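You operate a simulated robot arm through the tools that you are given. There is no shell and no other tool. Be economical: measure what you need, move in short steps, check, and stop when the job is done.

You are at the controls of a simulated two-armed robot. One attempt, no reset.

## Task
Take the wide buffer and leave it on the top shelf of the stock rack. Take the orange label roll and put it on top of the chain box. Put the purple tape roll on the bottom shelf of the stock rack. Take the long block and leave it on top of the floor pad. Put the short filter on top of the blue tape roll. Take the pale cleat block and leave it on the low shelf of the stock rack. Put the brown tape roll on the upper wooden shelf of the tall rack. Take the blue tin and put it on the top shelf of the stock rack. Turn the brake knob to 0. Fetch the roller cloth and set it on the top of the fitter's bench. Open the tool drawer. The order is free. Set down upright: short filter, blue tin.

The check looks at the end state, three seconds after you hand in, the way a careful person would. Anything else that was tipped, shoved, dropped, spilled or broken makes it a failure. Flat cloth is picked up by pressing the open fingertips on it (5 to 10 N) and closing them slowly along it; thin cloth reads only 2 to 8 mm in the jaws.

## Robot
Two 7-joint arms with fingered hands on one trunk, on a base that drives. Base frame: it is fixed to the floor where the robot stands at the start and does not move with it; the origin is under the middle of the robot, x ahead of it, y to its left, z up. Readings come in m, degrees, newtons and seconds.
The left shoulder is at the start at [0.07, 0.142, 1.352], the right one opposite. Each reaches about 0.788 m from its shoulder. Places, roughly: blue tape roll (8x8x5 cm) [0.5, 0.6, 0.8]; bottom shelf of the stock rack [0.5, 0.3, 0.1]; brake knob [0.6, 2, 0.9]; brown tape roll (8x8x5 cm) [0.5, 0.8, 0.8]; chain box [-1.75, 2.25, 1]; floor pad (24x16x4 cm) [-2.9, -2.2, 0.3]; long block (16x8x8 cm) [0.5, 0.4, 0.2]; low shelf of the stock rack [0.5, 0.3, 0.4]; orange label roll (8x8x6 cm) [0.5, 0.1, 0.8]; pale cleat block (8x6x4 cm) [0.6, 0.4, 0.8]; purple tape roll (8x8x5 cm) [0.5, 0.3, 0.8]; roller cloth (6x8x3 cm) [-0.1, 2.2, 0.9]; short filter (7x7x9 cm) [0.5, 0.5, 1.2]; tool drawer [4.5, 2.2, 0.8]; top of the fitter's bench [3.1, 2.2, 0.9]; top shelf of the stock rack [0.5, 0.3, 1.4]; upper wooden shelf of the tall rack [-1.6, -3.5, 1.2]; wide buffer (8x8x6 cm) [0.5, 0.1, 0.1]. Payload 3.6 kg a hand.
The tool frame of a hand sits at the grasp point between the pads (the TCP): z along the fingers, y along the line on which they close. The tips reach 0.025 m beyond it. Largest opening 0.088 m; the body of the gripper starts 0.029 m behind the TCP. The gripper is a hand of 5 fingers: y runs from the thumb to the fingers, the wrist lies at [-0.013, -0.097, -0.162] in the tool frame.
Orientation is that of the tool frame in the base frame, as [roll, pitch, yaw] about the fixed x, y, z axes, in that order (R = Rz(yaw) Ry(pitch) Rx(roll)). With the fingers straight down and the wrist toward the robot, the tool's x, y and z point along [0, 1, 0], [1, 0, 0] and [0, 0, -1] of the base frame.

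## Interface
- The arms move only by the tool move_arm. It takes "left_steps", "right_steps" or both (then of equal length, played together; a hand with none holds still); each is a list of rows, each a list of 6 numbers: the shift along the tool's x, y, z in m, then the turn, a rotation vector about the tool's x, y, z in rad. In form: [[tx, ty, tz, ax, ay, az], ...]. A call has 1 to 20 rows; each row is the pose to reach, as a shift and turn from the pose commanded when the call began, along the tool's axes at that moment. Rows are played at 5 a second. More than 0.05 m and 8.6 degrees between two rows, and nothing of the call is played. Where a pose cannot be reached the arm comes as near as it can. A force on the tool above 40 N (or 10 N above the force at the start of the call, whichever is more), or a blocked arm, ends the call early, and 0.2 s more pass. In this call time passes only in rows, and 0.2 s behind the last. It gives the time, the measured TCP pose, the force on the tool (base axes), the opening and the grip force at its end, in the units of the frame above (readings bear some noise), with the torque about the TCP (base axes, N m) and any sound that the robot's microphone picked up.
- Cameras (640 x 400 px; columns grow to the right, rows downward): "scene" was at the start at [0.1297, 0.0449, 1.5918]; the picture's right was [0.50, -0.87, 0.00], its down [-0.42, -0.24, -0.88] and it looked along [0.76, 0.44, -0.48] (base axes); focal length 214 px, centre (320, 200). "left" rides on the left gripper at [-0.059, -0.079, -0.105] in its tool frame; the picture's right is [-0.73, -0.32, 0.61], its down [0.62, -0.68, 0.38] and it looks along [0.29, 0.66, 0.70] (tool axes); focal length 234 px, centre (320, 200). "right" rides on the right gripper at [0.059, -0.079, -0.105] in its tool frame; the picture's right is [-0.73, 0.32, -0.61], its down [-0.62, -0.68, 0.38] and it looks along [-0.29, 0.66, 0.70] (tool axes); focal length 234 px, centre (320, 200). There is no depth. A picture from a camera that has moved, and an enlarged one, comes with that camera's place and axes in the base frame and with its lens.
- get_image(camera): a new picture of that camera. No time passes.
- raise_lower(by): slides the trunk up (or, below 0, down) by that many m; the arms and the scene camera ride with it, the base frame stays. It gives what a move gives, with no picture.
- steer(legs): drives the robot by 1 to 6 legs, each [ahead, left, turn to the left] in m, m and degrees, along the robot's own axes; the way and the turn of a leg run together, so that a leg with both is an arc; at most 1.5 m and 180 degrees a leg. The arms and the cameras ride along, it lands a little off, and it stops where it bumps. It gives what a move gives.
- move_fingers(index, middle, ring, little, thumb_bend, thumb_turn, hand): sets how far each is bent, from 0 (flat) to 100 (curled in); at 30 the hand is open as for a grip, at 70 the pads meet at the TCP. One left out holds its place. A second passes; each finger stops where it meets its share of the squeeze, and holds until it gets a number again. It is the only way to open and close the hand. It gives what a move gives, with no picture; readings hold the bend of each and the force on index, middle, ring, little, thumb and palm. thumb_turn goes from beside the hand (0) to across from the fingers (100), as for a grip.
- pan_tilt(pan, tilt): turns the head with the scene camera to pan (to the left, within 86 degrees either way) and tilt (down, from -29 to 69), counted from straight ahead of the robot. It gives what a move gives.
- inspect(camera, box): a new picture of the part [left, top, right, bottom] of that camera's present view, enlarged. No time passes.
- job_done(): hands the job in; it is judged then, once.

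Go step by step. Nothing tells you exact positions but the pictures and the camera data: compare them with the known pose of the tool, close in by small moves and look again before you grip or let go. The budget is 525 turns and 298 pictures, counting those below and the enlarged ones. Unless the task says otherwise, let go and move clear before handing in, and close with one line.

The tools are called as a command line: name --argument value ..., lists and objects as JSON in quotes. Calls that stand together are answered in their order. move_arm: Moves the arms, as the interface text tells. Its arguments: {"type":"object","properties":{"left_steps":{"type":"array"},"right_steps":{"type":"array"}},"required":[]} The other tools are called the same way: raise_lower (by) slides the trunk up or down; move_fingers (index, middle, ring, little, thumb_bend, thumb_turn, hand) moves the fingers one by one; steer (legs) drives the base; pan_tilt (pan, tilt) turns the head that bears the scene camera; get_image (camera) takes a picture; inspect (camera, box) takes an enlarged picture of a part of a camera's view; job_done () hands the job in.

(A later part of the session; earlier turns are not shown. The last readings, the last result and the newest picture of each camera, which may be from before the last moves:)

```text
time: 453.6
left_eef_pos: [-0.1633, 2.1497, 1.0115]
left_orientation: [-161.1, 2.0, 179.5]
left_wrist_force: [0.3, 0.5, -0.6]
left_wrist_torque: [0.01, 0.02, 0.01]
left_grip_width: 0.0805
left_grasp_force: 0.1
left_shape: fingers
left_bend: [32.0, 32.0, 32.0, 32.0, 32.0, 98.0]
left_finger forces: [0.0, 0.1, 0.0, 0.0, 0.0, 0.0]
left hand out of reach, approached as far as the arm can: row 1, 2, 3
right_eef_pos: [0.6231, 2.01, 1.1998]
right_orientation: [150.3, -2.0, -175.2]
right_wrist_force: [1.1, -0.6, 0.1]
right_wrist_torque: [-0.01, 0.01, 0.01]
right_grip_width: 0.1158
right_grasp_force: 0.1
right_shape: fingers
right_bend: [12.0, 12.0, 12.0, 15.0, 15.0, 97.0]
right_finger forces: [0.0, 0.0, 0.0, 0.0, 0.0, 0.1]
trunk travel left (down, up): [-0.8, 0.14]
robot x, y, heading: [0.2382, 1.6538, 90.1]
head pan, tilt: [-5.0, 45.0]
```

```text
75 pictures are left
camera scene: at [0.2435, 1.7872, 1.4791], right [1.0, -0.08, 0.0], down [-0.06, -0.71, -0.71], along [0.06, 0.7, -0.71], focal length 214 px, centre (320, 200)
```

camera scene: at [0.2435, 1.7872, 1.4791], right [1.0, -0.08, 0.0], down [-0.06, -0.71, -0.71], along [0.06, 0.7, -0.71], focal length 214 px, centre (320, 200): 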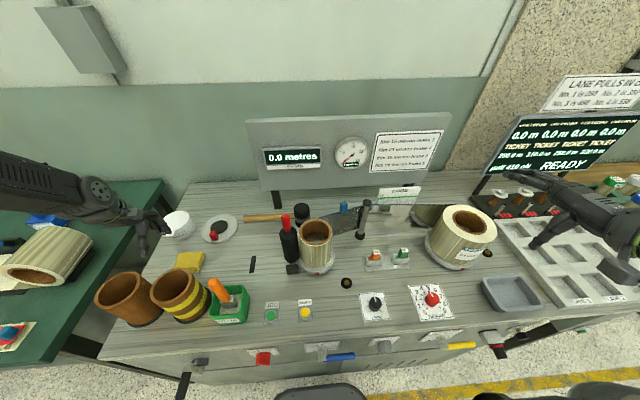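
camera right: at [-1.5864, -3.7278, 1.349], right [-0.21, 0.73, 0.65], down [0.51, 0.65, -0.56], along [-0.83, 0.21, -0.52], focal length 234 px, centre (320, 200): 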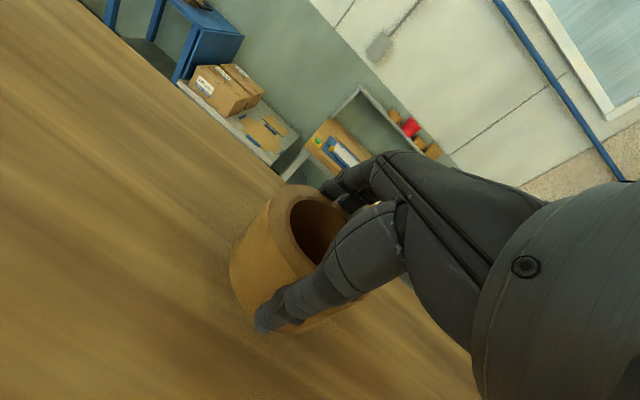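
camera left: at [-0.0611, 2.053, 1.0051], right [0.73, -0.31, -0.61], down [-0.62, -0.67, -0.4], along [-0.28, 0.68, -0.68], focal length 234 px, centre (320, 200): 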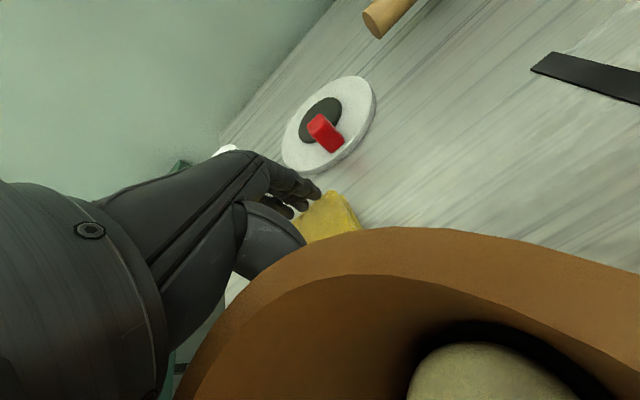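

steer --legs '[[0, -0.037, 0]]'

raise_lower --by -0.07

get_image --camera "left"

inspect --camera "scene" --box '[80, 150, 260, 300]'

```text
time: 454.4
left_eef_pos: [-0.1293, 2.1498, 1.0086]
left_orientation: [-161.2, 2.2, 179.3]
left_wrist_force: [-0.8, 0.1, -0.1]
left_wrist_torque: [-0.01, -0.05, 0.0]
left_grip_width: 0.0805
left_grasp_force: 0.1
left_shape: fingers
left_bend: [32.0, 32.0, 32.0, 32.0, 32.0, 98.0]
left_finger forces: [0.0, 0.0, 0.0, 0.0, 0.1, 0.0]
right_eef_pos: [0.6571, 2.0077, 1.2027]
right_orientation: [150.3, -1.6, -175.5]
right_wrist_force: [-0.7, 0.2, 0.0]
right_wrist_torque: [-0.01, -0.01, -0.04]
right_grip_width: 0.1157
right_grasp_force: 0.0
right_shape: fingers
right_bend: [12.0, 12.0, 12.0, 15.0, 15.0, 97.0]
right_finger forces: [0.0, 0.0, 0.0, 0.1, 0.1, 0.0]
trunk travel left (down, up): [-0.8, 0.14]
robot x, y, heading: [0.2751, 1.6529, 90.3]
head pan, tilt: [-5.0, 45.0]
```

```text
time: 455.5
left_eef_pos: [-0.1247, 2.1493, 0.9412]
left_orientation: [-161.1, 2.0, 179.2]
left_wrist_force: [-0.3, 0.2, -1.3]
left_wrist_torque: [0.02, 0.0, -0.01]
left_grip_width: 0.0805
left_grasp_force: 0.1
left_shape: fingers
left_bend: [32.0, 32.0, 32.0, 32.0, 32.0, 98.0]
left_finger forces: [0.0, 0.0, 0.0, 0.0, 0.1, 0.0]
right_eef_pos: [0.6619, 2.0087, 1.1306]
right_orientation: [150.2, -2.0, -175.3]
right_wrist_force: [-0.3, 0.2, -0.1]
right_wrist_torque: [0.06, 0.0, 0.02]
right_grip_width: 0.1158
right_grasp_force: 0.0
right_shape: fingers
right_bend: [12.0, 12.0, 12.0, 15.0, 15.0, 97.0]
right_finger forces: [0.0, 0.0, 0.0, 0.0, 0.0, 0.0]
trunk travel left (down, up): [-0.73, 0.21]
robot x, y, heading: [0.2731, 1.6535, 90.2]
head pan, tilt: [-5.0, 45.0]
```

```text
74 pictures are left
camera left: at [-0.0706, 2.1088, 1.0676], right [0.74, -0.51, -0.45], down [-0.63, -0.76, -0.16], along [-0.26, 0.4, -0.88], focal length 234 px, centre (320, 200)
```

left: 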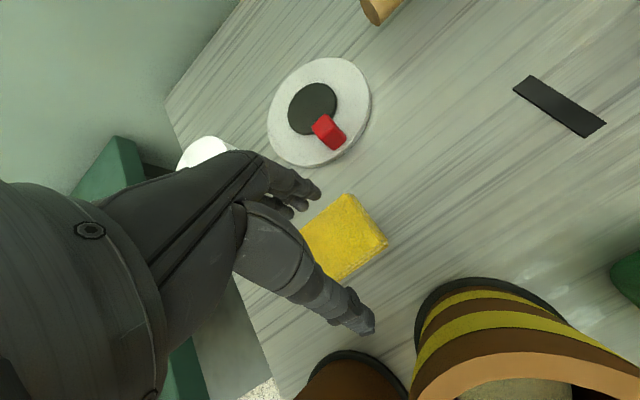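

```text
2.67 times, centred on (170, 225) of scene
camera zoom: at [0.2812, 1.7859, 1.4092], right [1.0, -0.08, 0.0], down [-0.06, -0.7, -0.71], along [0.06, 0.7, -0.71], focal length 572 px, centre (720, 133)
```

zoom: 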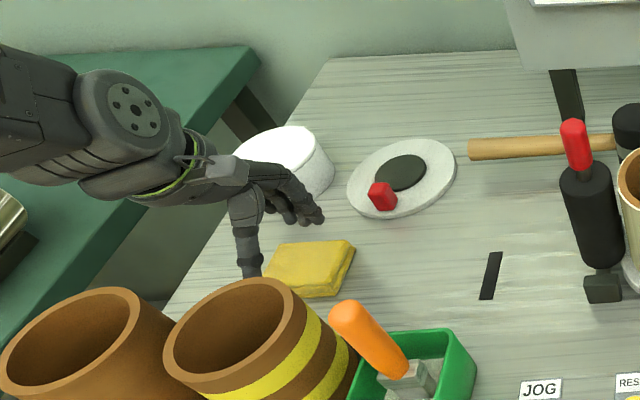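

raise_lower --by -0.025

raise_lower --by -0.012

get_image --camera "left"

```text
time: 456.2
left_eef_pos: [-0.1236, 2.1492, 0.9169]
left_orientation: [-161.3, 1.9, 179.3]
left_wrist_force: [-0.6, -0.6, -0.3]
left_wrist_torque: [-0.04, 0.0, -0.05]
left_grip_width: 0.0804
left_grasp_force: 0.1
left_shape: fingers
left_bend: [32.0, 32.0, 32.0, 32.0, 32.0, 98.0]
left_finger forces: [0.0, 0.1, 0.0, 0.0, 0.1, 0.0]
right_eef_pos: [0.663, 2.0083, 1.1051]
right_orientation: [150.3, -1.9, -175.4]
right_wrist_force: [0.3, 0.4, -0.1]
right_wrist_torque: [0.04, 0.01, 0.03]
right_grip_width: 0.1156
right_grasp_force: 0.0
right_shape: fingers
right_bend: [12.0, 12.0, 12.0, 15.0, 15.0, 97.0]
right_finger forces: [0.0, 0.0, 0.0, 0.0, 0.1, 0.1]
trunk travel left (down, up): [-0.705, 0.235]
robot x, y, heading: [0.2757, 1.6528, 90.4]
head pan, tilt: [-5.0, 45.0]
```

```text
time: 456.8
left_eef_pos: [-0.1213, 2.1497, 0.9106]
left_orientation: [-161.7, 1.6, 179.4]
left_wrist_force: [-1.7, 8.7, 37.3]
left_wrist_torque: [1.74, 0.33, 0.05]
left_grip_width: 0.0818
left_grasp_force: 18.2
left_shape: fingers
left_bend: [31.0, 30.0, 32.0, 32.0, 32.0, 98.0]
left_finger forces: [6.9, 29.3, 1.2, 0.0, 0.0, 0.1]
right_eef_pos: [0.6658, 2.007, 1.0937]
right_orientation: [150.2, -2.0, -175.3]
right_wrist_force: [-0.2, -0.1, -0.4]
right_wrist_torque: [-0.01, 0.0, -0.04]
right_grip_width: 0.1158
right_grasp_force: 0.1
right_shape: fingers
right_bend: [12.0, 12.0, 12.0, 15.0, 15.0, 97.0]
right_finger forces: [0.0, 0.0, 0.0, 0.1, 0.1, 0.1]
trunk travel left (down, up): [-0.693, 0.247]
robot x, y, heading: [0.2776, 1.6563, 90.3]
head pan, tilt: [-5.0, 45.0]
```

```text
72 pictures are left
camera left: at [-0.0674, 2.1077, 1.0351], right [0.73, -0.51, -0.46], down [-0.63, -0.76, -0.17], along [-0.26, 0.41, -0.87], focal length 234 px, centre (320, 200)
```

left: 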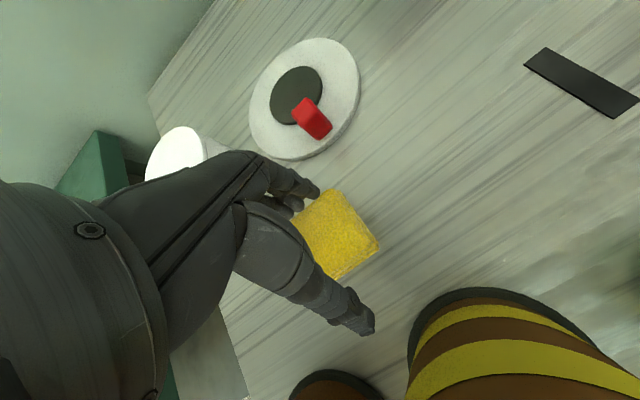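

raise_lower --by 0.007

move_fingers --hand "left" --index 48 --middle 48 --ring 48 --little 48 --thumb_bend 55

move_fingers --hand "left" --index 62 --middle 62 --ring 62 --little 62 --thumb_bend 72

get_image --camera "left"

```text
time: 457.4
left_eef_pos: [-0.1224, 2.1467, 0.912]
left_orientation: [-161.2, 1.8, 179.3]
left_wrist_force: [-1.4, 3.0, 19.9]
left_wrist_torque: [0.91, 0.25, 0.03]
left_grip_width: 0.0809
left_grasp_force: 10.2
left_shape: fingers
left_bend: [32.0, 30.0, 32.0, 32.0, 32.0, 98.0]
left_finger forces: [0.0, 19.8, 0.0, 0.0, 0.1, 0.0]
right_eef_pos: [0.666, 2.0072, 1.0983]
right_orientation: [150.2, -2.0, -175.4]
right_wrist_force: [0.4, -0.2, 0.3]
right_wrist_torque: [0.01, -0.01, 0.0]
right_grip_width: 0.1158
right_grasp_force: 0.0
right_shape: fingers
right_bend: [12.0, 12.0, 12.0, 15.0, 15.0, 97.0]
right_finger forces: [0.1, 0.0, 0.1, 0.1, 0.0, 0.0]
trunk travel left (down, up): [-0.7, 0.24]
robot x, y, heading: [0.2742, 1.6536, 90.1]
head pan, tilt: [-5.0, 45.0]
```

```text
time: 458.4
left_eef_pos: [-0.1247, 2.1483, 0.9106]
left_orientation: [-161.0, 1.9, 179.3]
left_wrist_force: [0.4, -0.9, 0.3]
left_wrist_torque: [-0.01, -0.03, 0.03]
left_grip_width: 0.0384
left_grasp_force: 0.7
left_shape: fingers
left_bend: [48.0, 49.0, 48.0, 48.0, 55.0, 98.0]
left_finger forces: [0.1, 0.6, 0.1, 0.1, 0.0, 0.0]
right_eef_pos: [0.6645, 2.0081, 1.0994]
right_orientation: [150.2, -1.9, -175.3]
right_wrist_force: [-0.1, 0.3, 0.8]
right_wrist_torque: [0.0, 0.02, 0.03]
right_grip_width: 0.1156
right_grasp_force: 0.0
right_shape: fingers
right_bend: [12.0, 12.0, 12.0, 15.0, 15.0, 97.0]
right_finger forces: [0.0, 0.1, 0.1, 0.0, 0.1, 0.1]
trunk travel left (down, up): [-0.7, 0.24]
robot x, y, heading: [0.2758, 1.6521, 90.5]
head pan, tilt: [-5.0, 45.0]
```

```text
time: 459.4
left_eef_pos: [-0.1245, 2.1498, 0.913]
left_orientation: [-161.1, 1.9, 179.3]
left_wrist_force: [0.1, 0.6, 0.1]
left_wrist_torque: [-0.02, 0.0, 0.02]
left_grip_width: 0.0044
left_grasp_force: 0.1
left_shape: fingers
left_bend: [62.0, 62.0, 62.0, 62.0, 72.0, 98.0]
left_finger forces: [0.0, 0.0, 0.0, 0.1, 0.0, 0.1]
right_eef_pos: [0.6642, 2.0085, 1.0999]
right_orientation: [150.3, -1.9, -175.5]
right_wrist_force: [0.8, 0.2, 0.1]
right_wrist_torque: [0.0, -0.01, 0.01]
right_grip_width: 0.1158
right_grasp_force: 0.0
right_shape: fingers
right_bend: [12.0, 12.0, 12.0, 15.0, 15.0, 97.0]
right_finger forces: [0.0, 0.0, 0.0, 0.0, 0.0, 0.1]
trunk travel left (down, up): [-0.7, 0.24]
robot x, y, heading: [0.2767, 1.6528, 90.4]
head pan, tilt: [-5.0, 45.0]
```

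```text
71 pictures are left
camera left: at [-0.0697, 2.1088, 1.0378], right [0.74, -0.51, -0.45], down [-0.63, -0.76, -0.16], along [-0.26, 0.4, -0.88], focal length 234 px, centre (320, 200)
```

left: 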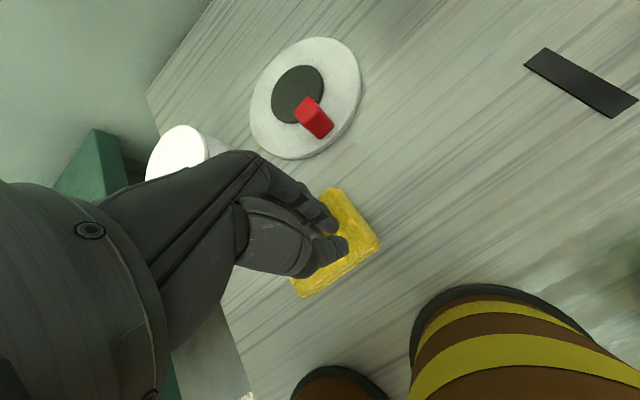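

move_fingers --hand "left" --index 48 --middle 48 --ring 48 --little 48 --thumb_bend 52

raise_lower --by -0.012

```text
time: 460.4
left_eef_pos: [-0.1246, 2.1505, 0.9114]
left_orientation: [-161.2, 1.9, 179.4]
left_wrist_force: [-0.5, 0.4, 1.1]
left_wrist_torque: [-0.01, 0.01, -0.03]
left_grip_width: 0.0414
left_grasp_force: 0.0
left_shape: fingers
left_bend: [48.0, 48.0, 48.0, 48.0, 52.0, 98.0]
left_finger forces: [0.1, 0.3, 0.0, 0.0, 0.1, 0.0]
right_eef_pos: [0.6643, 2.008, 1.1009]
right_orientation: [150.2, -1.9, -175.5]
right_wrist_force: [-0.1, -0.3, -0.4]
right_wrist_torque: [0.0, 0.01, 0.0]
right_grip_width: 0.1155
right_grasp_force: 0.0
right_shape: fingers
right_bend: [12.0, 12.0, 12.0, 15.0, 15.0, 97.0]
right_finger forces: [0.0, 0.0, 0.0, 0.1, 0.0, 0.1]
trunk travel left (down, up): [-0.7, 0.24]
robot x, y, heading: [0.2774, 1.6569, 90.1]
head pan, tilt: [-5.0, 45.0]
```

```text
time: 460.8
left_eef_pos: [-0.1239, 2.1553, 0.9093]
left_orientation: [-162.3, 1.6, 179.2]
left_wrist_force: [3.0, -0.1, 16.3]
left_wrist_torque: [0.26, -0.13, -0.02]
left_grip_width: 0.0373
left_grasp_force: 7.9
left_shape: fingers
left_bend: [52.0, 51.0, 48.0, 48.0, 52.0, 98.0]
left_finger forces: [12.8, 3.5, 0.6, 0.0, 0.0, 0.0]
right_eef_pos: [0.6655, 2.0071, 1.0909]
right_orientation: [150.3, -1.9, -175.4]
right_wrist_force: [0.7, 1.0, 0.4]
right_wrist_torque: [-0.01, -0.02, 0.03]
right_grip_width: 0.1154
right_grasp_force: 0.0
right_shape: fingers
right_bend: [12.0, 12.0, 12.0, 15.0, 15.0, 97.0]
right_finger forces: [0.0, 0.1, 0.0, 0.0, 0.1, 0.0]
trunk travel left (down, up): [-0.691, 0.249]
robot x, y, heading: [0.2791, 1.6586, 90.5]
head pan, tilt: [-5.0, 45.0]
stopped: the force on the tool passed its limit (the readings are from after the stop); the commanded pose is now the measured one
```

raise_lower --by 0.2

move_arm --left_steps '[[0, 0, 0, -0.11, 0, 0], [0, 0, 0, -0.22, 0, 0], [0, 0, 0, -0.33, 0, 0]]'

move_arm --left_steps '[[0, 0, 0, 0, 0, 0.14], [0, 0, 0, 0, 0, 0.28], [0, 0, 0, 0, 0, 0.42], [0, 0, 0, 0, 0, 0.56], [0, 0, 0, 0, 0, 0.7], [0, 0, 0, 0, 0, 0.84], [0, 0, 0, 0, 0, 0.98], [0, 0, 0, 0, 0, 1.12], [0, 0, 0, 0, 0, 1.26], [0, 0, 0, 0, 0, 1.4]]'

get_image --camera "scene"

```text
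time: 463.0
left_eef_pos: [-0.1254, 2.1535, 1.1079]
left_orientation: [-162.0, 1.7, 179.2]
left_wrist_force: [0.2, 0.2, 0.6]
left_wrist_torque: [0.01, -0.01, 0.02]
left_grip_width: 0.0409
left_grasp_force: 0.1
left_shape: fingers
left_bend: [48.0, 48.0, 48.0, 48.0, 52.0, 98.0]
left_finger forces: [0.0, 0.0, 0.1, 0.0, 0.0, 0.0]
right_eef_pos: [0.6634, 2.0089, 1.2906]
right_orientation: [150.4, -1.9, -175.4]
right_wrist_force: [-1.0, 0.0, 0.3]
right_wrist_torque: [0.01, -0.03, -0.04]
right_grip_width: 0.1156
right_grasp_force: 0.0
right_shape: fingers
right_bend: [12.0, 12.0, 12.0, 15.0, 15.0, 97.0]
right_finger forces: [0.0, 0.0, 0.0, 0.1, 0.0, 0.0]
trunk travel left (down, up): [-0.891, 0.049]
robot x, y, heading: [0.2716, 1.6537, 90.4]
head pan, tilt: [-5.0, 45.0]
```

```text
time: 463.8
left_eef_pos: [-0.1244, 2.1553, 1.1076]
left_orientation: [179.0, 1.6, 179.4]
left_wrist_force: [-0.5, 0.2, -0.6]
left_wrist_torque: [0.0, 0.01, 0.0]
left_grip_width: 0.0413
left_grasp_force: 0.0
left_shape: fingers
left_bend: [48.0, 48.0, 48.0, 48.0, 52.0, 98.0]
left_finger forces: [0.0, 0.0, 0.0, 0.0, 0.0, 0.1]
right_eef_pos: [0.6641, 2.0081, 1.2905]
right_orientation: [150.3, -1.9, -175.3]
right_wrist_force: [0.1, 0.7, 0.2]
right_wrist_torque: [0.0, 0.01, -0.01]
right_grip_width: 0.1154
right_grasp_force: 0.0
right_shape: fingers
right_bend: [12.0, 12.0, 12.0, 15.0, 15.0, 97.0]
right_finger forces: [0.0, 0.0, 0.0, 0.1, 0.1, 0.0]
trunk travel left (down, up): [-0.891, 0.049]
robot x, y, heading: [0.2756, 1.6566, 90.3]
head pan, tilt: [-5.0, 45.0]
```

```text
time: 466.0
left_eef_pos: [-0.1243, 2.1546, 1.1064]
left_orientation: [178.2, -0.6, 99.1]
left_wrist_force: [-0.3, -0.1, 0.0]
left_wrist_torque: [0.03, -0.01, 0.04]
left_grip_width: 0.0412
left_grasp_force: 0.1
left_shape: fingers
left_bend: [48.0, 48.0, 48.0, 48.0, 52.0, 98.0]
left_finger forces: [0.0, 0.1, 0.1, 0.1, 0.0, 0.0]
right_eef_pos: [0.6632, 2.0093, 1.2901]
right_orientation: [150.4, -2.0, -175.5]
right_wrist_force: [1.0, -0.7, 0.0]
right_wrist_torque: [-0.04, -0.01, 0.05]
right_grip_width: 0.1157
right_grasp_force: 0.2
right_shape: fingers
right_bend: [12.0, 12.0, 12.0, 15.0, 15.0, 97.0]
right_finger forces: [0.0, 0.1, 0.1, 0.0, 0.1, 0.0]
trunk travel left (down, up): [-0.891, 0.049]
robot x, y, heading: [0.2737, 1.6534, 90.3]
head pan, tilt: [-5.0, 45.0]
```

```text
70 pictures are left
camera scene: at [0.283, 1.787, 1.5706], right [1.0, -0.08, 0.0], down [-0.06, -0.71, -0.71], along [0.06, 0.7, -0.71], focal length 214 px, centre (320, 200)
```

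scene: 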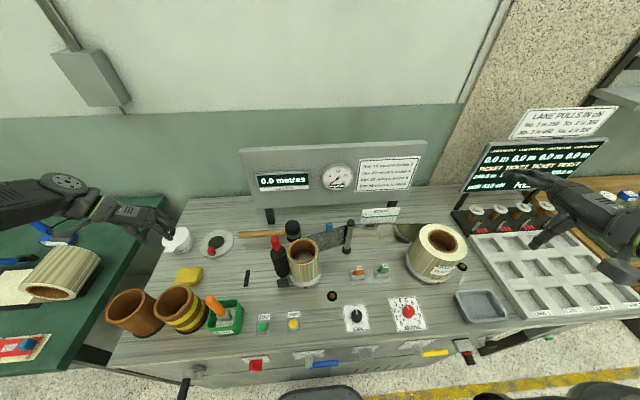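

move_fingers --hand "left" --index 41 --middle 41 --ring 41 --little 41 --thumb_bend 41

raise_lower --by -0.15

get_image --camera "left"

```text
time: 467.0
left_eef_pos: [-0.1244, 2.1534, 1.1079]
left_orientation: [178.1, -0.6, 99.2]
left_wrist_force: [0.4, 0.1, 0.3]
left_wrist_torque: [-0.02, 0.0, 0.0]
left_grip_width: 0.0605
left_grasp_force: 0.1
left_shape: fingers
left_bend: [41.0, 41.0, 41.0, 41.0, 41.0, 98.0]
left_finger forces: [0.1, 0.0, 0.1, 0.0, 0.1, 0.0]
right_eef_pos: [0.6631, 2.0084, 1.291]
right_orientation: [150.3, -1.8, -175.5]
right_wrist_force: [-1.3, -0.5, -0.8]
right_wrist_torque: [-0.01, 0.05, 0.0]
right_grip_width: 0.1156
right_grasp_force: 0.0
right_shape: fingers
right_bend: [12.0, 12.0, 12.0, 15.0, 15.0, 97.0]
right_finger forces: [0.1, 0.0, 0.1, 0.0, 0.0, 0.0]
trunk travel left (down, up): [-0.891, 0.049]
robot x, y, heading: [0.274, 1.6542, 89.9]
head pan, tilt: [-5.0, 45.0]
```

```text
time: 468.8
left_eef_pos: [-0.1251, 2.1544, 0.9568]
left_orientation: [178.2, -0.6, 99.1]
left_wrist_force: [-0.3, 0.1, -0.1]
left_wrist_torque: [-0.03, -0.01, -0.02]
left_grip_width: 0.0605
left_grasp_force: 0.0
left_shape: fingers
left_bend: [41.0, 41.0, 41.0, 41.0, 41.0, 98.0]
left_finger forces: [0.0, 0.0, 0.1, 0.1, 0.0, 0.1]
right_eef_pos: [0.6636, 2.0079, 1.1411]
right_orientation: [150.3, -2.0, -175.4]
right_wrist_force: [-0.5, -0.2, -0.4]
right_wrist_torque: [-0.03, 0.02, 0.02]
right_grip_width: 0.1158
right_grasp_force: 0.1
right_shape: fingers
right_bend: [12.0, 12.0, 12.0, 15.0, 15.0, 97.0]
right_finger forces: [0.1, 0.0, 0.0, 0.0, 0.0, 0.0]
trunk travel left (down, up): [-0.741, 0.199]
robot x, y, heading: [0.2714, 1.6545, 90.5]
head pan, tilt: [-5.0, 45.0]
```

```text
69 pictures are left
camera left: at [-0.1963, 2.0825, 1.0581], right [-0.18, -0.76, -0.62], down [-0.76, 0.51, -0.4], along [0.62, 0.4, -0.67], focal length 234 px, centre (320, 200)
```

left: 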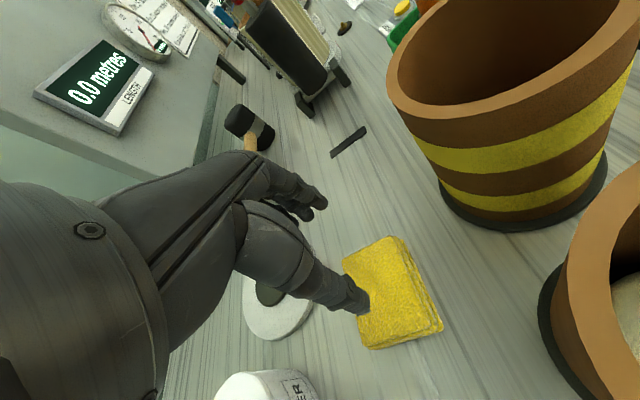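

steer --legs '[[-0.01, 0.025, 0]]'

raise_lower --by -0.04

get_image --camera "left"

```text
time: 469.6
left_eef_pos: [-0.1462, 2.1461, 0.9579]
left_orientation: [178.5, -0.5, 99.1]
left_wrist_force: [-0.4, -0.1, -0.4]
left_wrist_torque: [-0.01, 0.04, 0.01]
left_grip_width: 0.0611
left_grasp_force: 0.0
left_shape: fingers
left_bend: [41.0, 41.0, 41.0, 41.0, 41.0, 98.0]
left_finger forces: [0.0, 0.0, 0.0, 0.1, 0.0, 0.0]
right_eef_pos: [0.6421, 1.9998, 1.1382]
right_orientation: [150.3, -2.2, -175.3]
right_wrist_force: [0.4, 1.2, -0.9]
right_wrist_torque: [0.01, 0.03, 0.01]
right_grip_width: 0.1157
right_grasp_force: 0.0
right_shape: fingers
right_bend: [12.0, 12.0, 12.0, 15.0, 15.0, 97.0]
right_finger forces: [0.0, 0.0, 0.1, 0.0, 0.1, 0.0]
trunk travel left (down, up): [-0.741, 0.199]
robot x, y, heading: [0.2482, 1.6434, 90.3]
head pan, tilt: [-5.0, 45.0]
```

```text
time: 470.4
left_eef_pos: [-0.1502, 2.1435, 0.9156]
left_orientation: [178.1, -0.6, 99.1]
left_wrist_force: [-0.8, 0.2, 0.0]
left_wrist_torque: [0.01, 0.01, 0.01]
left_grip_width: 0.0611
left_grasp_force: 0.0
left_shape: fingers
left_bend: [41.0, 41.0, 41.0, 41.0, 41.0, 98.0]
left_finger forces: [0.0, 0.1, 0.1, 0.0, 0.0, 0.0]
right_eef_pos: [0.6389, 1.9981, 1.1023]
right_orientation: [150.3, -1.9, -175.3]
right_wrist_force: [-0.9, -0.6, -0.6]
right_wrist_torque: [0.0, 0.0, -0.03]
right_grip_width: 0.1158
right_grasp_force: 0.1
right_shape: fingers
right_bend: [12.0, 12.0, 12.0, 15.0, 15.0, 97.0]
right_finger forces: [0.1, 0.0, 0.1, 0.0, 0.1, 0.0]
trunk travel left (down, up): [-0.701, 0.239]
robot x, y, heading: [0.251, 1.6455, 90.4]
head pan, tilt: [-5.0, 45.0]
```

```text
68 pictures are left
camera left: at [-0.2219, 2.0726, 1.0178], right [-0.18, -0.76, -0.63], down [-0.76, 0.51, -0.4], along [0.62, 0.4, -0.67], focal length 234 px, centre (320, 200)
```

left: 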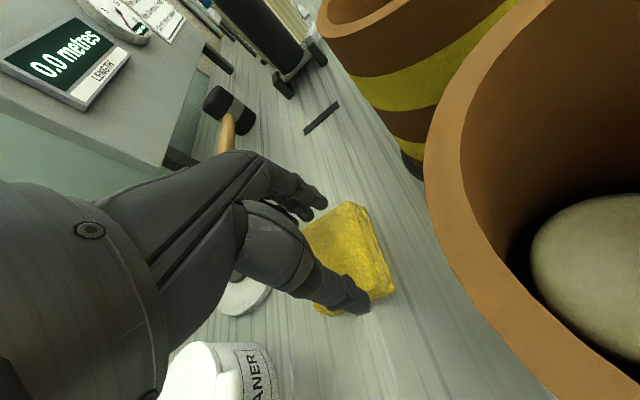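

raise_lower --by -0.012

raise_lower --by -0.006

```text
time: 471.0
left_eef_pos: [-0.1503, 2.1433, 0.9051]
left_orientation: [178.2, -0.6, 99.1]
left_wrist_force: [0.3, 0.4, -0.1]
left_wrist_torque: [0.01, 0.02, 0.03]
left_grip_width: 0.0609
left_grasp_force: 0.0
left_shape: fingers
left_bend: [41.0, 41.0, 41.0, 41.0, 41.0, 98.0]
left_finger forces: [0.1, 0.0, 0.0, 0.0, 0.0, 0.1]
right_eef_pos: [0.6372, 2.0, 1.0895]
right_orientation: [150.2, -1.9, -175.4]
right_wrist_force: [0.8, 0.1, -0.1]
right_wrist_torque: [0.02, 0.01, 0.01]
right_grip_width: 0.1158
right_grasp_force: 0.0
right_shape: fingers
right_bend: [12.0, 12.0, 12.0, 15.0, 15.0, 97.0]
right_finger forces: [0.0, 0.1, 0.0, 0.0, 0.0, 0.0]
trunk travel left (down, up): [-0.689, 0.251]
robot x, y, heading: [0.2475, 1.647, 90.1]
head pan, tilt: [-5.0, 45.0]
```

```text
time: 471.6
left_eef_pos: [-0.1494, 2.1441, 0.9004]
left_orientation: [178.2, -0.8, 99.1]
left_wrist_force: [-0.3, 0.0, 9.7]
left_wrist_torque: [0.13, -0.35, 0.04]
left_grip_width: 0.0611
left_grasp_force: 4.8
left_shape: fingers
left_bend: [41.0, 40.0, 41.0, 41.0, 41.0, 98.0]
left_finger forces: [0.0, 9.3, 0.0, 0.1, 0.0, 0.0]
right_eef_pos: [0.6396, 1.998, 1.0832]
right_orientation: [150.3, -1.9, -175.4]
right_wrist_force: [-0.4, -0.3, 0.0]
right_wrist_torque: [0.01, 0.01, -0.01]
right_grip_width: 0.1156
right_grasp_force: 0.1
right_shape: fingers
right_bend: [12.0, 12.0, 12.0, 15.0, 15.0, 97.0]
right_finger forces: [0.0, 0.0, 0.0, 0.0, 0.0, 0.1]
trunk travel left (down, up): [-0.683, 0.257]
robot x, y, heading: [0.2501, 1.6476, 90.2]
head pan, tilt: [-5.0, 45.0]
```

move_fingers --hand "left" --index 50 --middle 50 --ring 50 --little 50 --thumb_bend 50

move_fingers --hand "left" --index 60 --middle 60 --ring 60 --little 60 --thumb_bend 60

move_fingers --hand "left" --index 78 --middle 78 --ring 78 --little 78 --thumb_bend 78

get_image --camera "left"

```text
time: 472.6
left_eef_pos: [-0.148, 2.1431, 0.9016]
left_orientation: [178.2, -0.8, 99.1]
left_wrist_force: [1.9, 2.7, 18.1]
left_wrist_torque: [0.26, -0.63, 0.0]
left_grip_width: 0.0446
left_grasp_force: 9.6
left_shape: fingers
left_bend: [50.0, 42.0, 50.0, 50.0, 48.0, 98.0]
left_finger forces: [0.1, 16.6, 0.1, 0.1, 2.1, 0.1]
right_eef_pos: [0.6416, 1.996, 1.0835]
right_orientation: [150.2, -2.1, -175.3]
right_wrist_force: [-0.7, 0.8, -0.6]
right_wrist_torque: [-0.01, 0.03, 0.0]
right_grip_width: 0.1155
right_grasp_force: 0.1
right_shape: fingers
right_bend: [12.0, 12.0, 12.0, 15.0, 15.0, 97.0]
right_finger forces: [0.0, 0.0, 0.1, 0.0, 0.0, 0.1]
trunk travel left (down, up): [-0.683, 0.257]
robot x, y, heading: [0.2512, 1.6449, 90.3]
head pan, tilt: [-5.0, 45.0]
```

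```text
time: 473.6
left_eef_pos: [-0.1482, 2.144, 0.9017]
left_orientation: [178.2, -0.8, 99.1]
left_wrist_force: [1.1, 2.7, 23.7]
left_wrist_torque: [0.32, -0.84, -0.03]
left_grip_width: 0.0322
left_grasp_force: 14.2
left_shape: fingers
left_bend: [58.0, 43.0, 60.0, 60.0, 52.0, 98.0]
left_finger forces: [3.5, 19.8, 0.1, 0.0, 5.5, 0.1]
right_eef_pos: [0.6412, 1.9962, 1.0827]
right_orientation: [150.2, -2.1, -175.3]
right_wrist_force: [0.0, 0.3, -0.6]
right_wrist_torque: [0.0, -0.01, 0.0]
right_grip_width: 0.1153
right_grasp_force: 0.1
right_shape: fingers
right_bend: [12.0, 12.0, 12.0, 15.0, 15.0, 97.0]
right_finger forces: [0.0, 0.0, 0.1, 0.0, 0.0, 0.0]
trunk travel left (down, up): [-0.683, 0.257]
robot x, y, heading: [0.2509, 1.6453, 90.4]
head pan, tilt: [-5.0, 45.0]
```

```text
time: 474.6
left_eef_pos: [-0.148, 2.1431, 0.9015]
left_orientation: [178.2, -0.8, 99.1]
left_wrist_force: [-2.5, 3.2, 25.5]
left_wrist_torque: [0.36, -0.68, -0.06]
left_grip_width: 0.009
left_grasp_force: 16.0
left_shape: fingers
left_bend: [78.0, 42.0, 78.0, 78.0, 54.0, 98.0]
left_finger forces: [0.0, 22.8, 0.0, 0.0, 8.9, 0.0]
right_eef_pos: [0.6412, 1.9959, 1.0838]
right_orientation: [150.1, -2.1, -175.3]
right_wrist_force: [0.7, -0.8, -0.6]
right_wrist_torque: [0.04, 0.0, 0.02]
right_grip_width: 0.1159
right_grasp_force: 0.1
right_shape: fingers
right_bend: [12.0, 12.0, 12.0, 15.0, 15.0, 97.0]
right_finger forces: [0.0, 0.0, 0.0, 0.0, 0.0, 0.1]
trunk travel left (down, up): [-0.683, 0.257]
robot x, y, heading: [0.2534, 1.6435, 90.6]
head pan, tilt: [-5.0, 45.0]
```

```text
67 pictures are left
camera left: at [-0.2197, 2.0707, 1.0023], right [-0.19, -0.76, -0.63], down [-0.76, 0.51, -0.4], along [0.62, 0.4, -0.67], focal length 234 px, centre (320, 200)
```

left: 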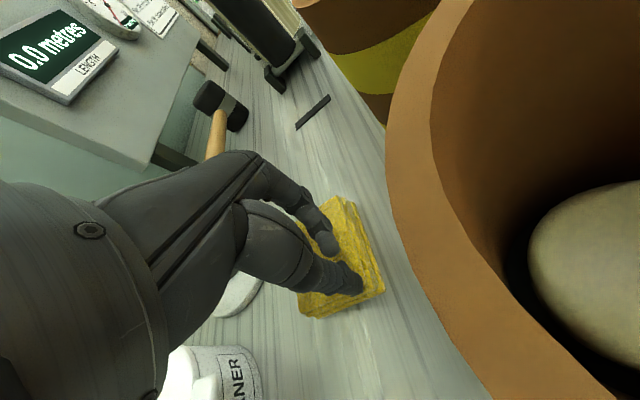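

raise_lower --by 0.03

get_image --camera "left"

```text
time: 475.3
left_eef_pos: [-0.1496, 2.1432, 0.9291]
left_orientation: [178.2, -0.7, 99.2]
left_wrist_force: [0.2, 0.0, -0.6]
left_wrist_torque: [-0.01, 0.03, 0.02]
left_grip_width: 0.0
left_grasp_force: 0.1
left_shape: fingers
left_bend: [78.0, 55.0, 78.0, 78.0, 64.0, 97.0]
left_finger forces: [0.0, 0.0, 0.0, 0.0, 0.0, 0.0]
right_eef_pos: [0.6385, 1.998, 1.1132]
right_orientation: [150.3, -2.1, -175.3]
right_wrist_force: [-0.6, -0.3, -0.2]
right_wrist_torque: [0.03, 0.02, 0.01]
right_grip_width: 0.1154
right_grasp_force: 0.1
right_shape: fingers
right_bend: [12.0, 12.0, 12.0, 15.0, 15.0, 97.0]
right_finger forces: [0.0, 0.0, 0.0, 0.0, 0.0, 0.0]
trunk travel left (down, up): [-0.713, 0.227]
robot x, y, heading: [0.2481, 1.6438, 90.4]
head pan, tilt: [-5.0, 45.0]
```

```text
66 pictures are left
camera left: at [-0.221, 2.0727, 1.0299], right [-0.19, -0.76, -0.62], down [-0.76, 0.51, -0.4], along [0.62, 0.4, -0.67], focal length 234 px, centre (320, 200)
```

left: 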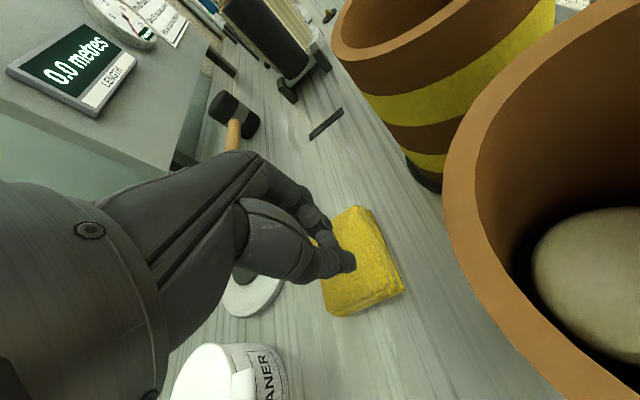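

move_fingers --hand "left" --index 25 --middle 25 --ring 25 --little 25 --thumb_bend 25

raise_lower --by -0.03

raise_lower --by -0.014

get_image --camera "left"

```text
time: 476.3
left_eef_pos: [-0.15, 2.1448, 0.9295]
left_orientation: [178.3, -0.6, 99.1]
left_wrist_force: [0.0, 0.9, 0.1]
left_wrist_torque: [0.04, 0.04, 0.0]
left_grip_width: 0.0939
left_grasp_force: 0.1
left_shape: fingers
left_bend: [25.0, 25.0, 25.0, 25.0, 25.0, 97.0]
left_finger forces: [0.0, 0.0, 0.0, 0.0, 0.1, 0.0]
right_eef_pos: [0.6395, 1.9997, 1.1138]
right_orientation: [150.3, -2.0, -175.4]
right_wrist_force: [1.2, 0.4, 0.6]
right_wrist_torque: [-0.01, -0.02, 0.01]
right_grip_width: 0.1155
right_grasp_force: 0.0
right_shape: fingers
right_bend: [12.0, 12.0, 12.0, 15.0, 15.0, 97.0]
right_finger forces: [0.1, 0.0, 0.0, 0.1, 0.1, 0.0]
trunk travel left (down, up): [-0.713, 0.227]
robot x, y, heading: [0.2559, 1.6459, 90.2]
head pan, tilt: [-5.0, 45.0]
```

```text
time: 477.1
left_eef_pos: [-0.15, 2.1429, 0.8991]
left_orientation: [178.2, -0.7, 99.1]
left_wrist_force: [-0.8, -0.1, -0.1]
left_wrist_torque: [0.0, -0.02, -0.01]
left_grip_width: 0.0941
left_grasp_force: 0.0
left_shape: fingers
left_bend: [25.0, 25.0, 25.0, 25.0, 25.0, 97.0]
left_finger forces: [0.1, 0.0, 0.0, 0.1, 0.0, 0.0]
right_eef_pos: [0.6393, 1.9982, 1.083]
right_orientation: [150.3, -2.0, -175.4]
right_wrist_force: [0.0, 0.1, -1.0]
right_wrist_torque: [-0.02, 0.0, -0.02]
right_grip_width: 0.1156
right_grasp_force: 0.1
right_shape: fingers
right_bend: [12.0, 12.0, 12.0, 15.0, 15.0, 97.0]
right_finger forces: [0.0, 0.0, 0.0, 0.1, 0.1, 0.0]
trunk travel left (down, up): [-0.683, 0.257]
robot x, y, heading: [0.2489, 1.6443, 90.4]
head pan, tilt: [-5.0, 45.0]
```

```text
time: 477.7
left_eef_pos: [-0.1497, 2.1443, 0.8845]
left_orientation: [178.2, -0.6, 99.1]
left_wrist_force: [0.7, -0.8, -0.2]
left_wrist_torque: [0.03, 0.01, 0.02]
left_grip_width: 0.094
left_grasp_force: 0.2
left_shape: fingers
left_bend: [25.0, 25.0, 25.0, 25.0, 25.0, 97.0]
left_finger forces: [0.0, 0.0, 0.1, 0.0, 0.1, 0.1]
right_eef_pos: [0.6383, 1.9984, 1.0689]
right_orientation: [150.2, -1.9, -175.5]
right_wrist_force: [0.8, -0.3, 1.0]
right_wrist_torque: [0.01, 0.0, 0.04]
right_grip_width: 0.1155
right_grasp_force: 0.1
right_shape: fingers
right_bend: [12.0, 12.0, 12.0, 15.0, 15.0, 97.0]
right_finger forces: [0.0, 0.0, 0.0, 0.0, 0.0, 0.1]
trunk travel left (down, up): [-0.669, 0.271]
robot x, y, heading: [0.2509, 1.6455, 90.2]
head pan, tilt: [-5.0, 45.0]
```

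```text
65 pictures are left
camera left: at [-0.2212, 2.0728, 0.9861], right [-0.19, -0.76, -0.63], down [-0.76, 0.51, -0.4], along [0.62, 0.4, -0.67], focal length 234 px, centre (320, 200)
```

left: 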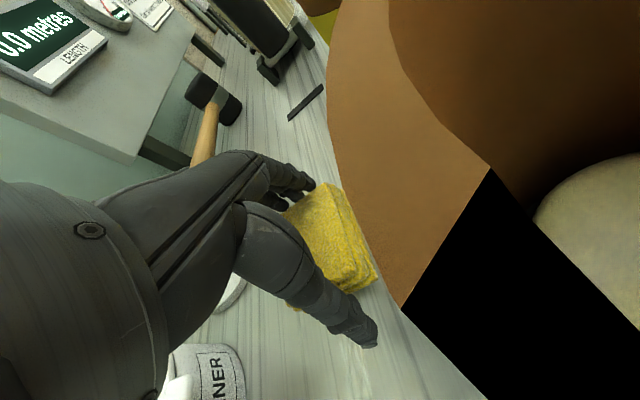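

move_fingers --hand "left" --index 42 --middle 42 --ring 42 --little 42 --thumb_bend 42

move_fingers --hand "left" --index 60 --middle 60 --ring 60 --little 60 --thumb_bend 60

get_image --camera "left"

```text
time: 478.7
left_eef_pos: [-0.15, 2.1435, 0.8848]
left_orientation: [178.2, -0.7, 99.1]
left_wrist_force: [0.2, 0.3, 2.6]
left_wrist_torque: [0.09, -0.09, -0.05]
left_grip_width: 0.0738
left_grasp_force: 7.4
left_shape: fingers
left_bend: [38.0, 39.0, 38.0, 42.0, 35.0, 96.0]
left_finger forces: [3.1, 2.3, 2.4, 0.0, 6.5, 0.0]
right_eef_pos: [0.6385, 1.9978, 1.0688]
right_orientation: [150.4, -2.1, -175.4]
right_wrist_force: [0.7, -0.1, 0.3]
right_wrist_torque: [-0.01, -0.02, -0.02]
right_grip_width: 0.1156
right_grasp_force: 0.1
right_shape: fingers
right_bend: [12.0, 12.0, 12.0, 15.0, 15.0, 97.0]
right_finger forces: [0.1, 0.0, 0.1, 0.0, 0.1, 0.0]
trunk travel left (down, up): [-0.669, 0.271]
robot x, y, heading: [0.2523, 1.6456, 90.4]
head pan, tilt: [-5.0, 45.0]
```

```text
time: 479.7
left_eef_pos: [-0.1496, 2.1439, 0.8861]
left_orientation: [178.2, -0.7, 99.1]
left_wrist_force: [3.2, 0.5, 5.7]
left_wrist_torque: [0.18, -0.24, -0.07]
left_grip_width: 0.0705
left_grasp_force: 18.9
left_shape: fingers
left_bend: [49.0, 51.0, 49.0, 60.0, 30.0, 94.0]
left_finger forces: [7.3, 7.0, 6.7, 0.1, 16.9, 0.0]
right_eef_pos: [0.6407, 1.9988, 1.0694]
right_orientation: [150.2, -2.0, -175.4]
right_wrist_force: [0.2, 0.6, -0.6]
right_wrist_torque: [0.04, 0.05, -0.03]
right_grip_width: 0.1155
right_grasp_force: 0.0
right_shape: fingers
right_bend: [12.0, 12.0, 12.0, 15.0, 15.0, 97.0]
right_finger forces: [0.0, 0.1, 0.1, 0.0, 0.0, 0.1]
trunk travel left (down, up): [-0.669, 0.271]
robot x, y, heading: [0.2493, 1.6446, 90.2]
head pan, tilt: [-5.0, 45.0]
```

```text
64 pictures are left
camera left: at [-0.2202, 2.0725, 0.987], right [-0.19, -0.76, -0.63], down [-0.76, 0.51, -0.4], along [0.62, 0.4, -0.67], focal length 234 px, centre (320, 200)
```

left: 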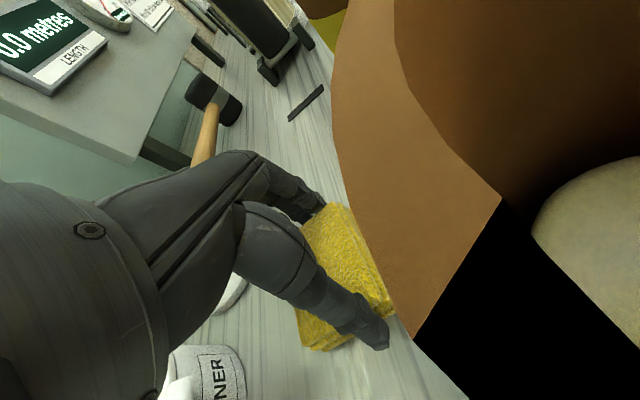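

The cloth is gripped (7 cm, 19 N). Lifting it straight up.

raise_lower --by 0.24

get_image --camera "left"

```text
time: 482.2
left_eef_pos: [-0.1498, 2.1438, 1.1249]
left_orientation: [178.2, -0.6, 99.1]
left_wrist_force: [0.5, 0.2, 0.1]
left_wrist_torque: [0.0, -0.02, -0.01]
left_grip_width: 0.0704
left_grasp_force: 18.4
left_shape: fingers
left_bend: [50.0, 52.0, 51.0, 60.0, 30.0, 94.0]
left_finger forces: [6.7, 6.1, 6.1, 0.0, 18.0, 0.0]
right_eef_pos: [0.638, 1.9986, 1.3095]
right_orientation: [150.2, -2.0, -175.4]
right_wrist_force: [-0.1, 0.5, 0.6]
right_wrist_torque: [0.04, 0.01, -0.01]
right_grip_width: 0.1153
right_grasp_force: 0.1
right_shape: fingers
right_bend: [12.0, 12.0, 12.0, 15.0, 15.0, 97.0]
right_finger forces: [0.0, 0.1, 0.0, 0.0, 0.0, 0.1]
trunk travel left (down, up): [-0.909, 0.031]
robot x, y, heading: [0.2514, 1.6472, 90.3]
head pan, tilt: [-5.0, 45.0]
```

```text
63 pictures are left
camera left: at [-0.2212, 2.073, 1.226], right [-0.19, -0.76, -0.62], down [-0.76, 0.51, -0.4], along [0.62, 0.4, -0.67], focal length 234 px, centre (320, 200)
```

left: 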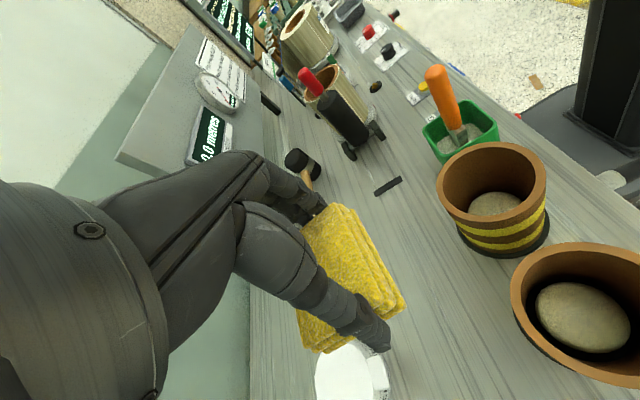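

The cloth is safely held. I'm drawing the left hand in, then turning to the brake knob with the right hand.

move_arm --left_steps '[[-0.015, 0, 0, 0, 0, -0.14], [-0.03, 0, 0, 0, 0, -0.28], [-0.045, 0, 0, 0, 0, -0.42], [-0.06, 0, 0, 0, 0, -0.56], [-0.075, 0, 0, 0, 0, -0.7], [-0.09, 0, 0, 0, 0, -0.84], [-0.105, 0, 0, 0, 0, -0.98], [-0.12, 0, 0, 0, 0, -1.12], [-0.135, 0, 0, 0, 0, -1.26], [-0.15, 0, 0, 0, 0, -1.4]]'

steer --legs '[[-0.15, -0.02, 0]]'

move_arm --right_steps '[[0, 0, 0, 0.13, 0, 0], [0, 0, 0, 0.26, 0, 0], [0, 0, 0, 0.39, 0, 0], [0, 0, 0, 0.52, 0, 0]]'

pan_tilt --pan -35 --tilt 50

get_image --camera "scene"

```text
time: 484.4
left_eef_pos: [-0.1244, 1.9956, 1.1243]
left_orientation: [179.0, 1.6, 179.5]
left_wrist_force: [1.0, 0.2, -0.2]
left_wrist_torque: [0.01, 0.0, -0.01]
left_grip_width: 0.0702
left_grasp_force: 16.6
left_shape: fingers
left_bend: [50.0, 52.0, 52.0, 60.0, 30.0, 94.0]
left_finger forces: [6.0, 5.6, 5.3, 0.1, 16.0, 0.0]
right_eef_pos: [0.6386, 1.9987, 1.3088]
right_orientation: [150.3, -2.0, -175.3]
right_wrist_force: [-0.2, 0.7, 0.2]
right_wrist_torque: [0.0, -0.03, -0.01]
right_grip_width: 0.1158
right_grasp_force: 0.1
right_shape: fingers
right_bend: [12.0, 12.0, 12.0, 15.0, 15.0, 97.0]
right_finger forces: [0.0, 0.1, 0.0, 0.1, 0.1, 0.0]
trunk travel left (down, up): [-0.909, 0.031]
robot x, y, heading: [0.2517, 1.6436, 90.2]
head pan, tilt: [-5.0, 45.0]
```

```text
time: 485.8
left_eef_pos: [-0.1066, 1.8453, 1.1234]
left_orientation: [179.2, 1.7, 179.5]
left_wrist_force: [-0.6, -0.6, -0.3]
left_wrist_torque: [-0.02, -0.02, 0.0]
left_grip_width: 0.07
left_grasp_force: 16.8
left_shape: fingers
left_bend: [50.0, 52.0, 52.0, 60.0, 30.0, 94.0]
left_finger forces: [5.9, 5.5, 5.4, 0.1, 16.0, 0.0]
right_eef_pos: [0.6576, 1.8502, 1.3077]
right_orientation: [150.4, -1.9, -175.2]
right_wrist_force: [-0.2, 0.2, 0.5]
right_wrist_torque: [0.0, -0.01, 0.0]
right_grip_width: 0.1156
right_grasp_force: 0.1
right_shape: fingers
right_bend: [12.0, 12.0, 12.0, 15.0, 15.0, 97.0]
right_finger forces: [0.0, 0.0, 0.0, 0.0, 0.2, 0.0]
trunk travel left (down, up): [-0.909, 0.031]
robot x, y, heading: [0.2706, 1.4935, 90.6]
head pan, tilt: [-5.0, 45.0]
```

```text
time: 486.8
left_eef_pos: [-0.1067, 1.8498, 1.1216]
left_orientation: [179.5, 1.8, 179.5]
left_wrist_force: [-0.3, 1.5, -1.5]
left_wrist_torque: [-0.03, 0.03, -0.02]
left_grip_width: 0.07
left_grasp_force: 16.1
left_shape: fingers
left_bend: [50.0, 52.0, 52.0, 60.0, 30.0, 94.0]
left_finger forces: [6.0, 5.6, 5.4, 0.0, 15.8, 0.0]
right_eef_pos: [0.6599, 1.8987, 1.2722]
right_orientation: [177.5, -4.6, -173.4]
right_wrist_force: [0.3, 1.0, -0.9]
right_wrist_torque: [-0.01, 0.01, 0.03]
right_grip_width: 0.1158
right_grasp_force: 0.0
right_shape: fingers
right_bend: [12.0, 12.0, 12.0, 15.0, 15.0, 97.0]
right_finger forces: [0.1, 0.0, 0.0, 0.0, 0.0, 0.0]
right hand out of reach, approached as far as the arm can: row 2, 3, 4
trunk travel left (down, up): [-0.909, 0.031]
robot x, y, heading: [0.2704, 1.4945, 90.4]
head pan, tilt: [-5.0, 45.0]
```

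```text
time: 487.7
left_eef_pos: [-0.1056, 1.8404, 1.1245]
left_orientation: [178.9, 1.8, 179.5]
left_wrist_force: [0.1, -0.3, -1.0]
left_wrist_torque: [0.02, 0.0, 0.06]
left_grip_width: 0.0699
left_grasp_force: 17.2
left_shape: fingers
left_bend: [50.0, 52.0, 52.0, 60.0, 30.0, 94.0]
left_finger forces: [5.9, 5.4, 5.4, 0.1, 15.9, 0.0]
right_eef_pos: [0.6596, 1.8904, 1.2759]
right_orientation: [176.9, -4.5, -173.4]
right_wrist_force: [-0.6, -0.7, -0.9]
right_wrist_torque: [0.0, -0.02, -0.02]
right_grip_width: 0.1158
right_grasp_force: 0.1
right_shape: fingers
right_bend: [12.0, 12.0, 12.0, 15.0, 15.0, 97.0]
right_finger forces: [0.0, 0.0, 0.1, 0.0, 0.0, 0.0]
trunk travel left (down, up): [-0.909, 0.031]
robot x, y, heading: [0.2716, 1.4923, 90.4]
head pan, tilt: [-35.0, 50.0]
```

```text
62 pictures are left
camera scene: at [0.3147, 1.604, 1.5819], right [0.82, -0.57, 0.0], down [-0.43, -0.63, -0.64], along [0.36, 0.53, -0.77], focal length 214 px, centre (320, 200)
```

scene: 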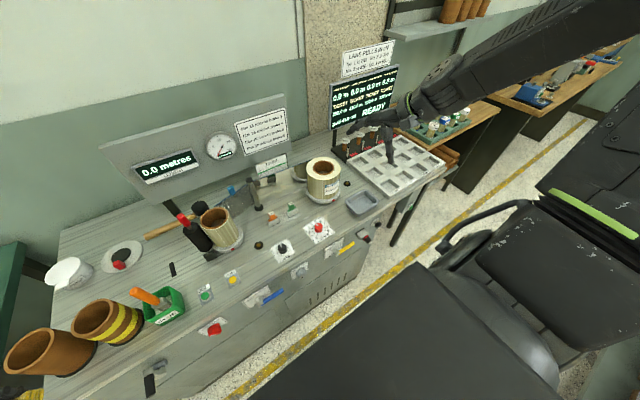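

inspect --camera "scene" --box '[295, 208, 345, 248]'

```text
10.00 times, centred on (320, 228) of scene
camera zoom: at [0.3147, 1.604, 1.5819], right [0.82, -0.57, 0.0], down [-0.43, -0.63, -0.64], along [0.36, 0.53, -0.77], focal length 2145 px, centre (320, -80)
```

zoom: 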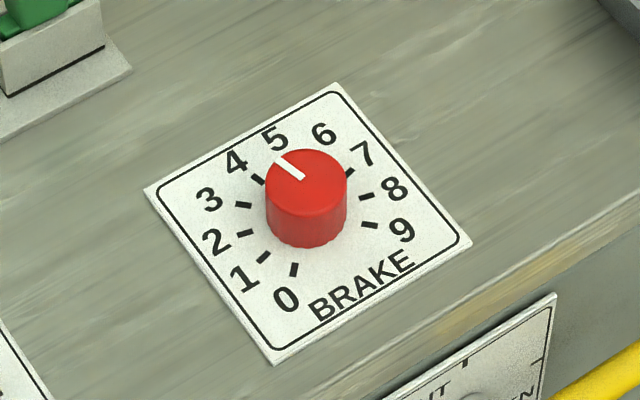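

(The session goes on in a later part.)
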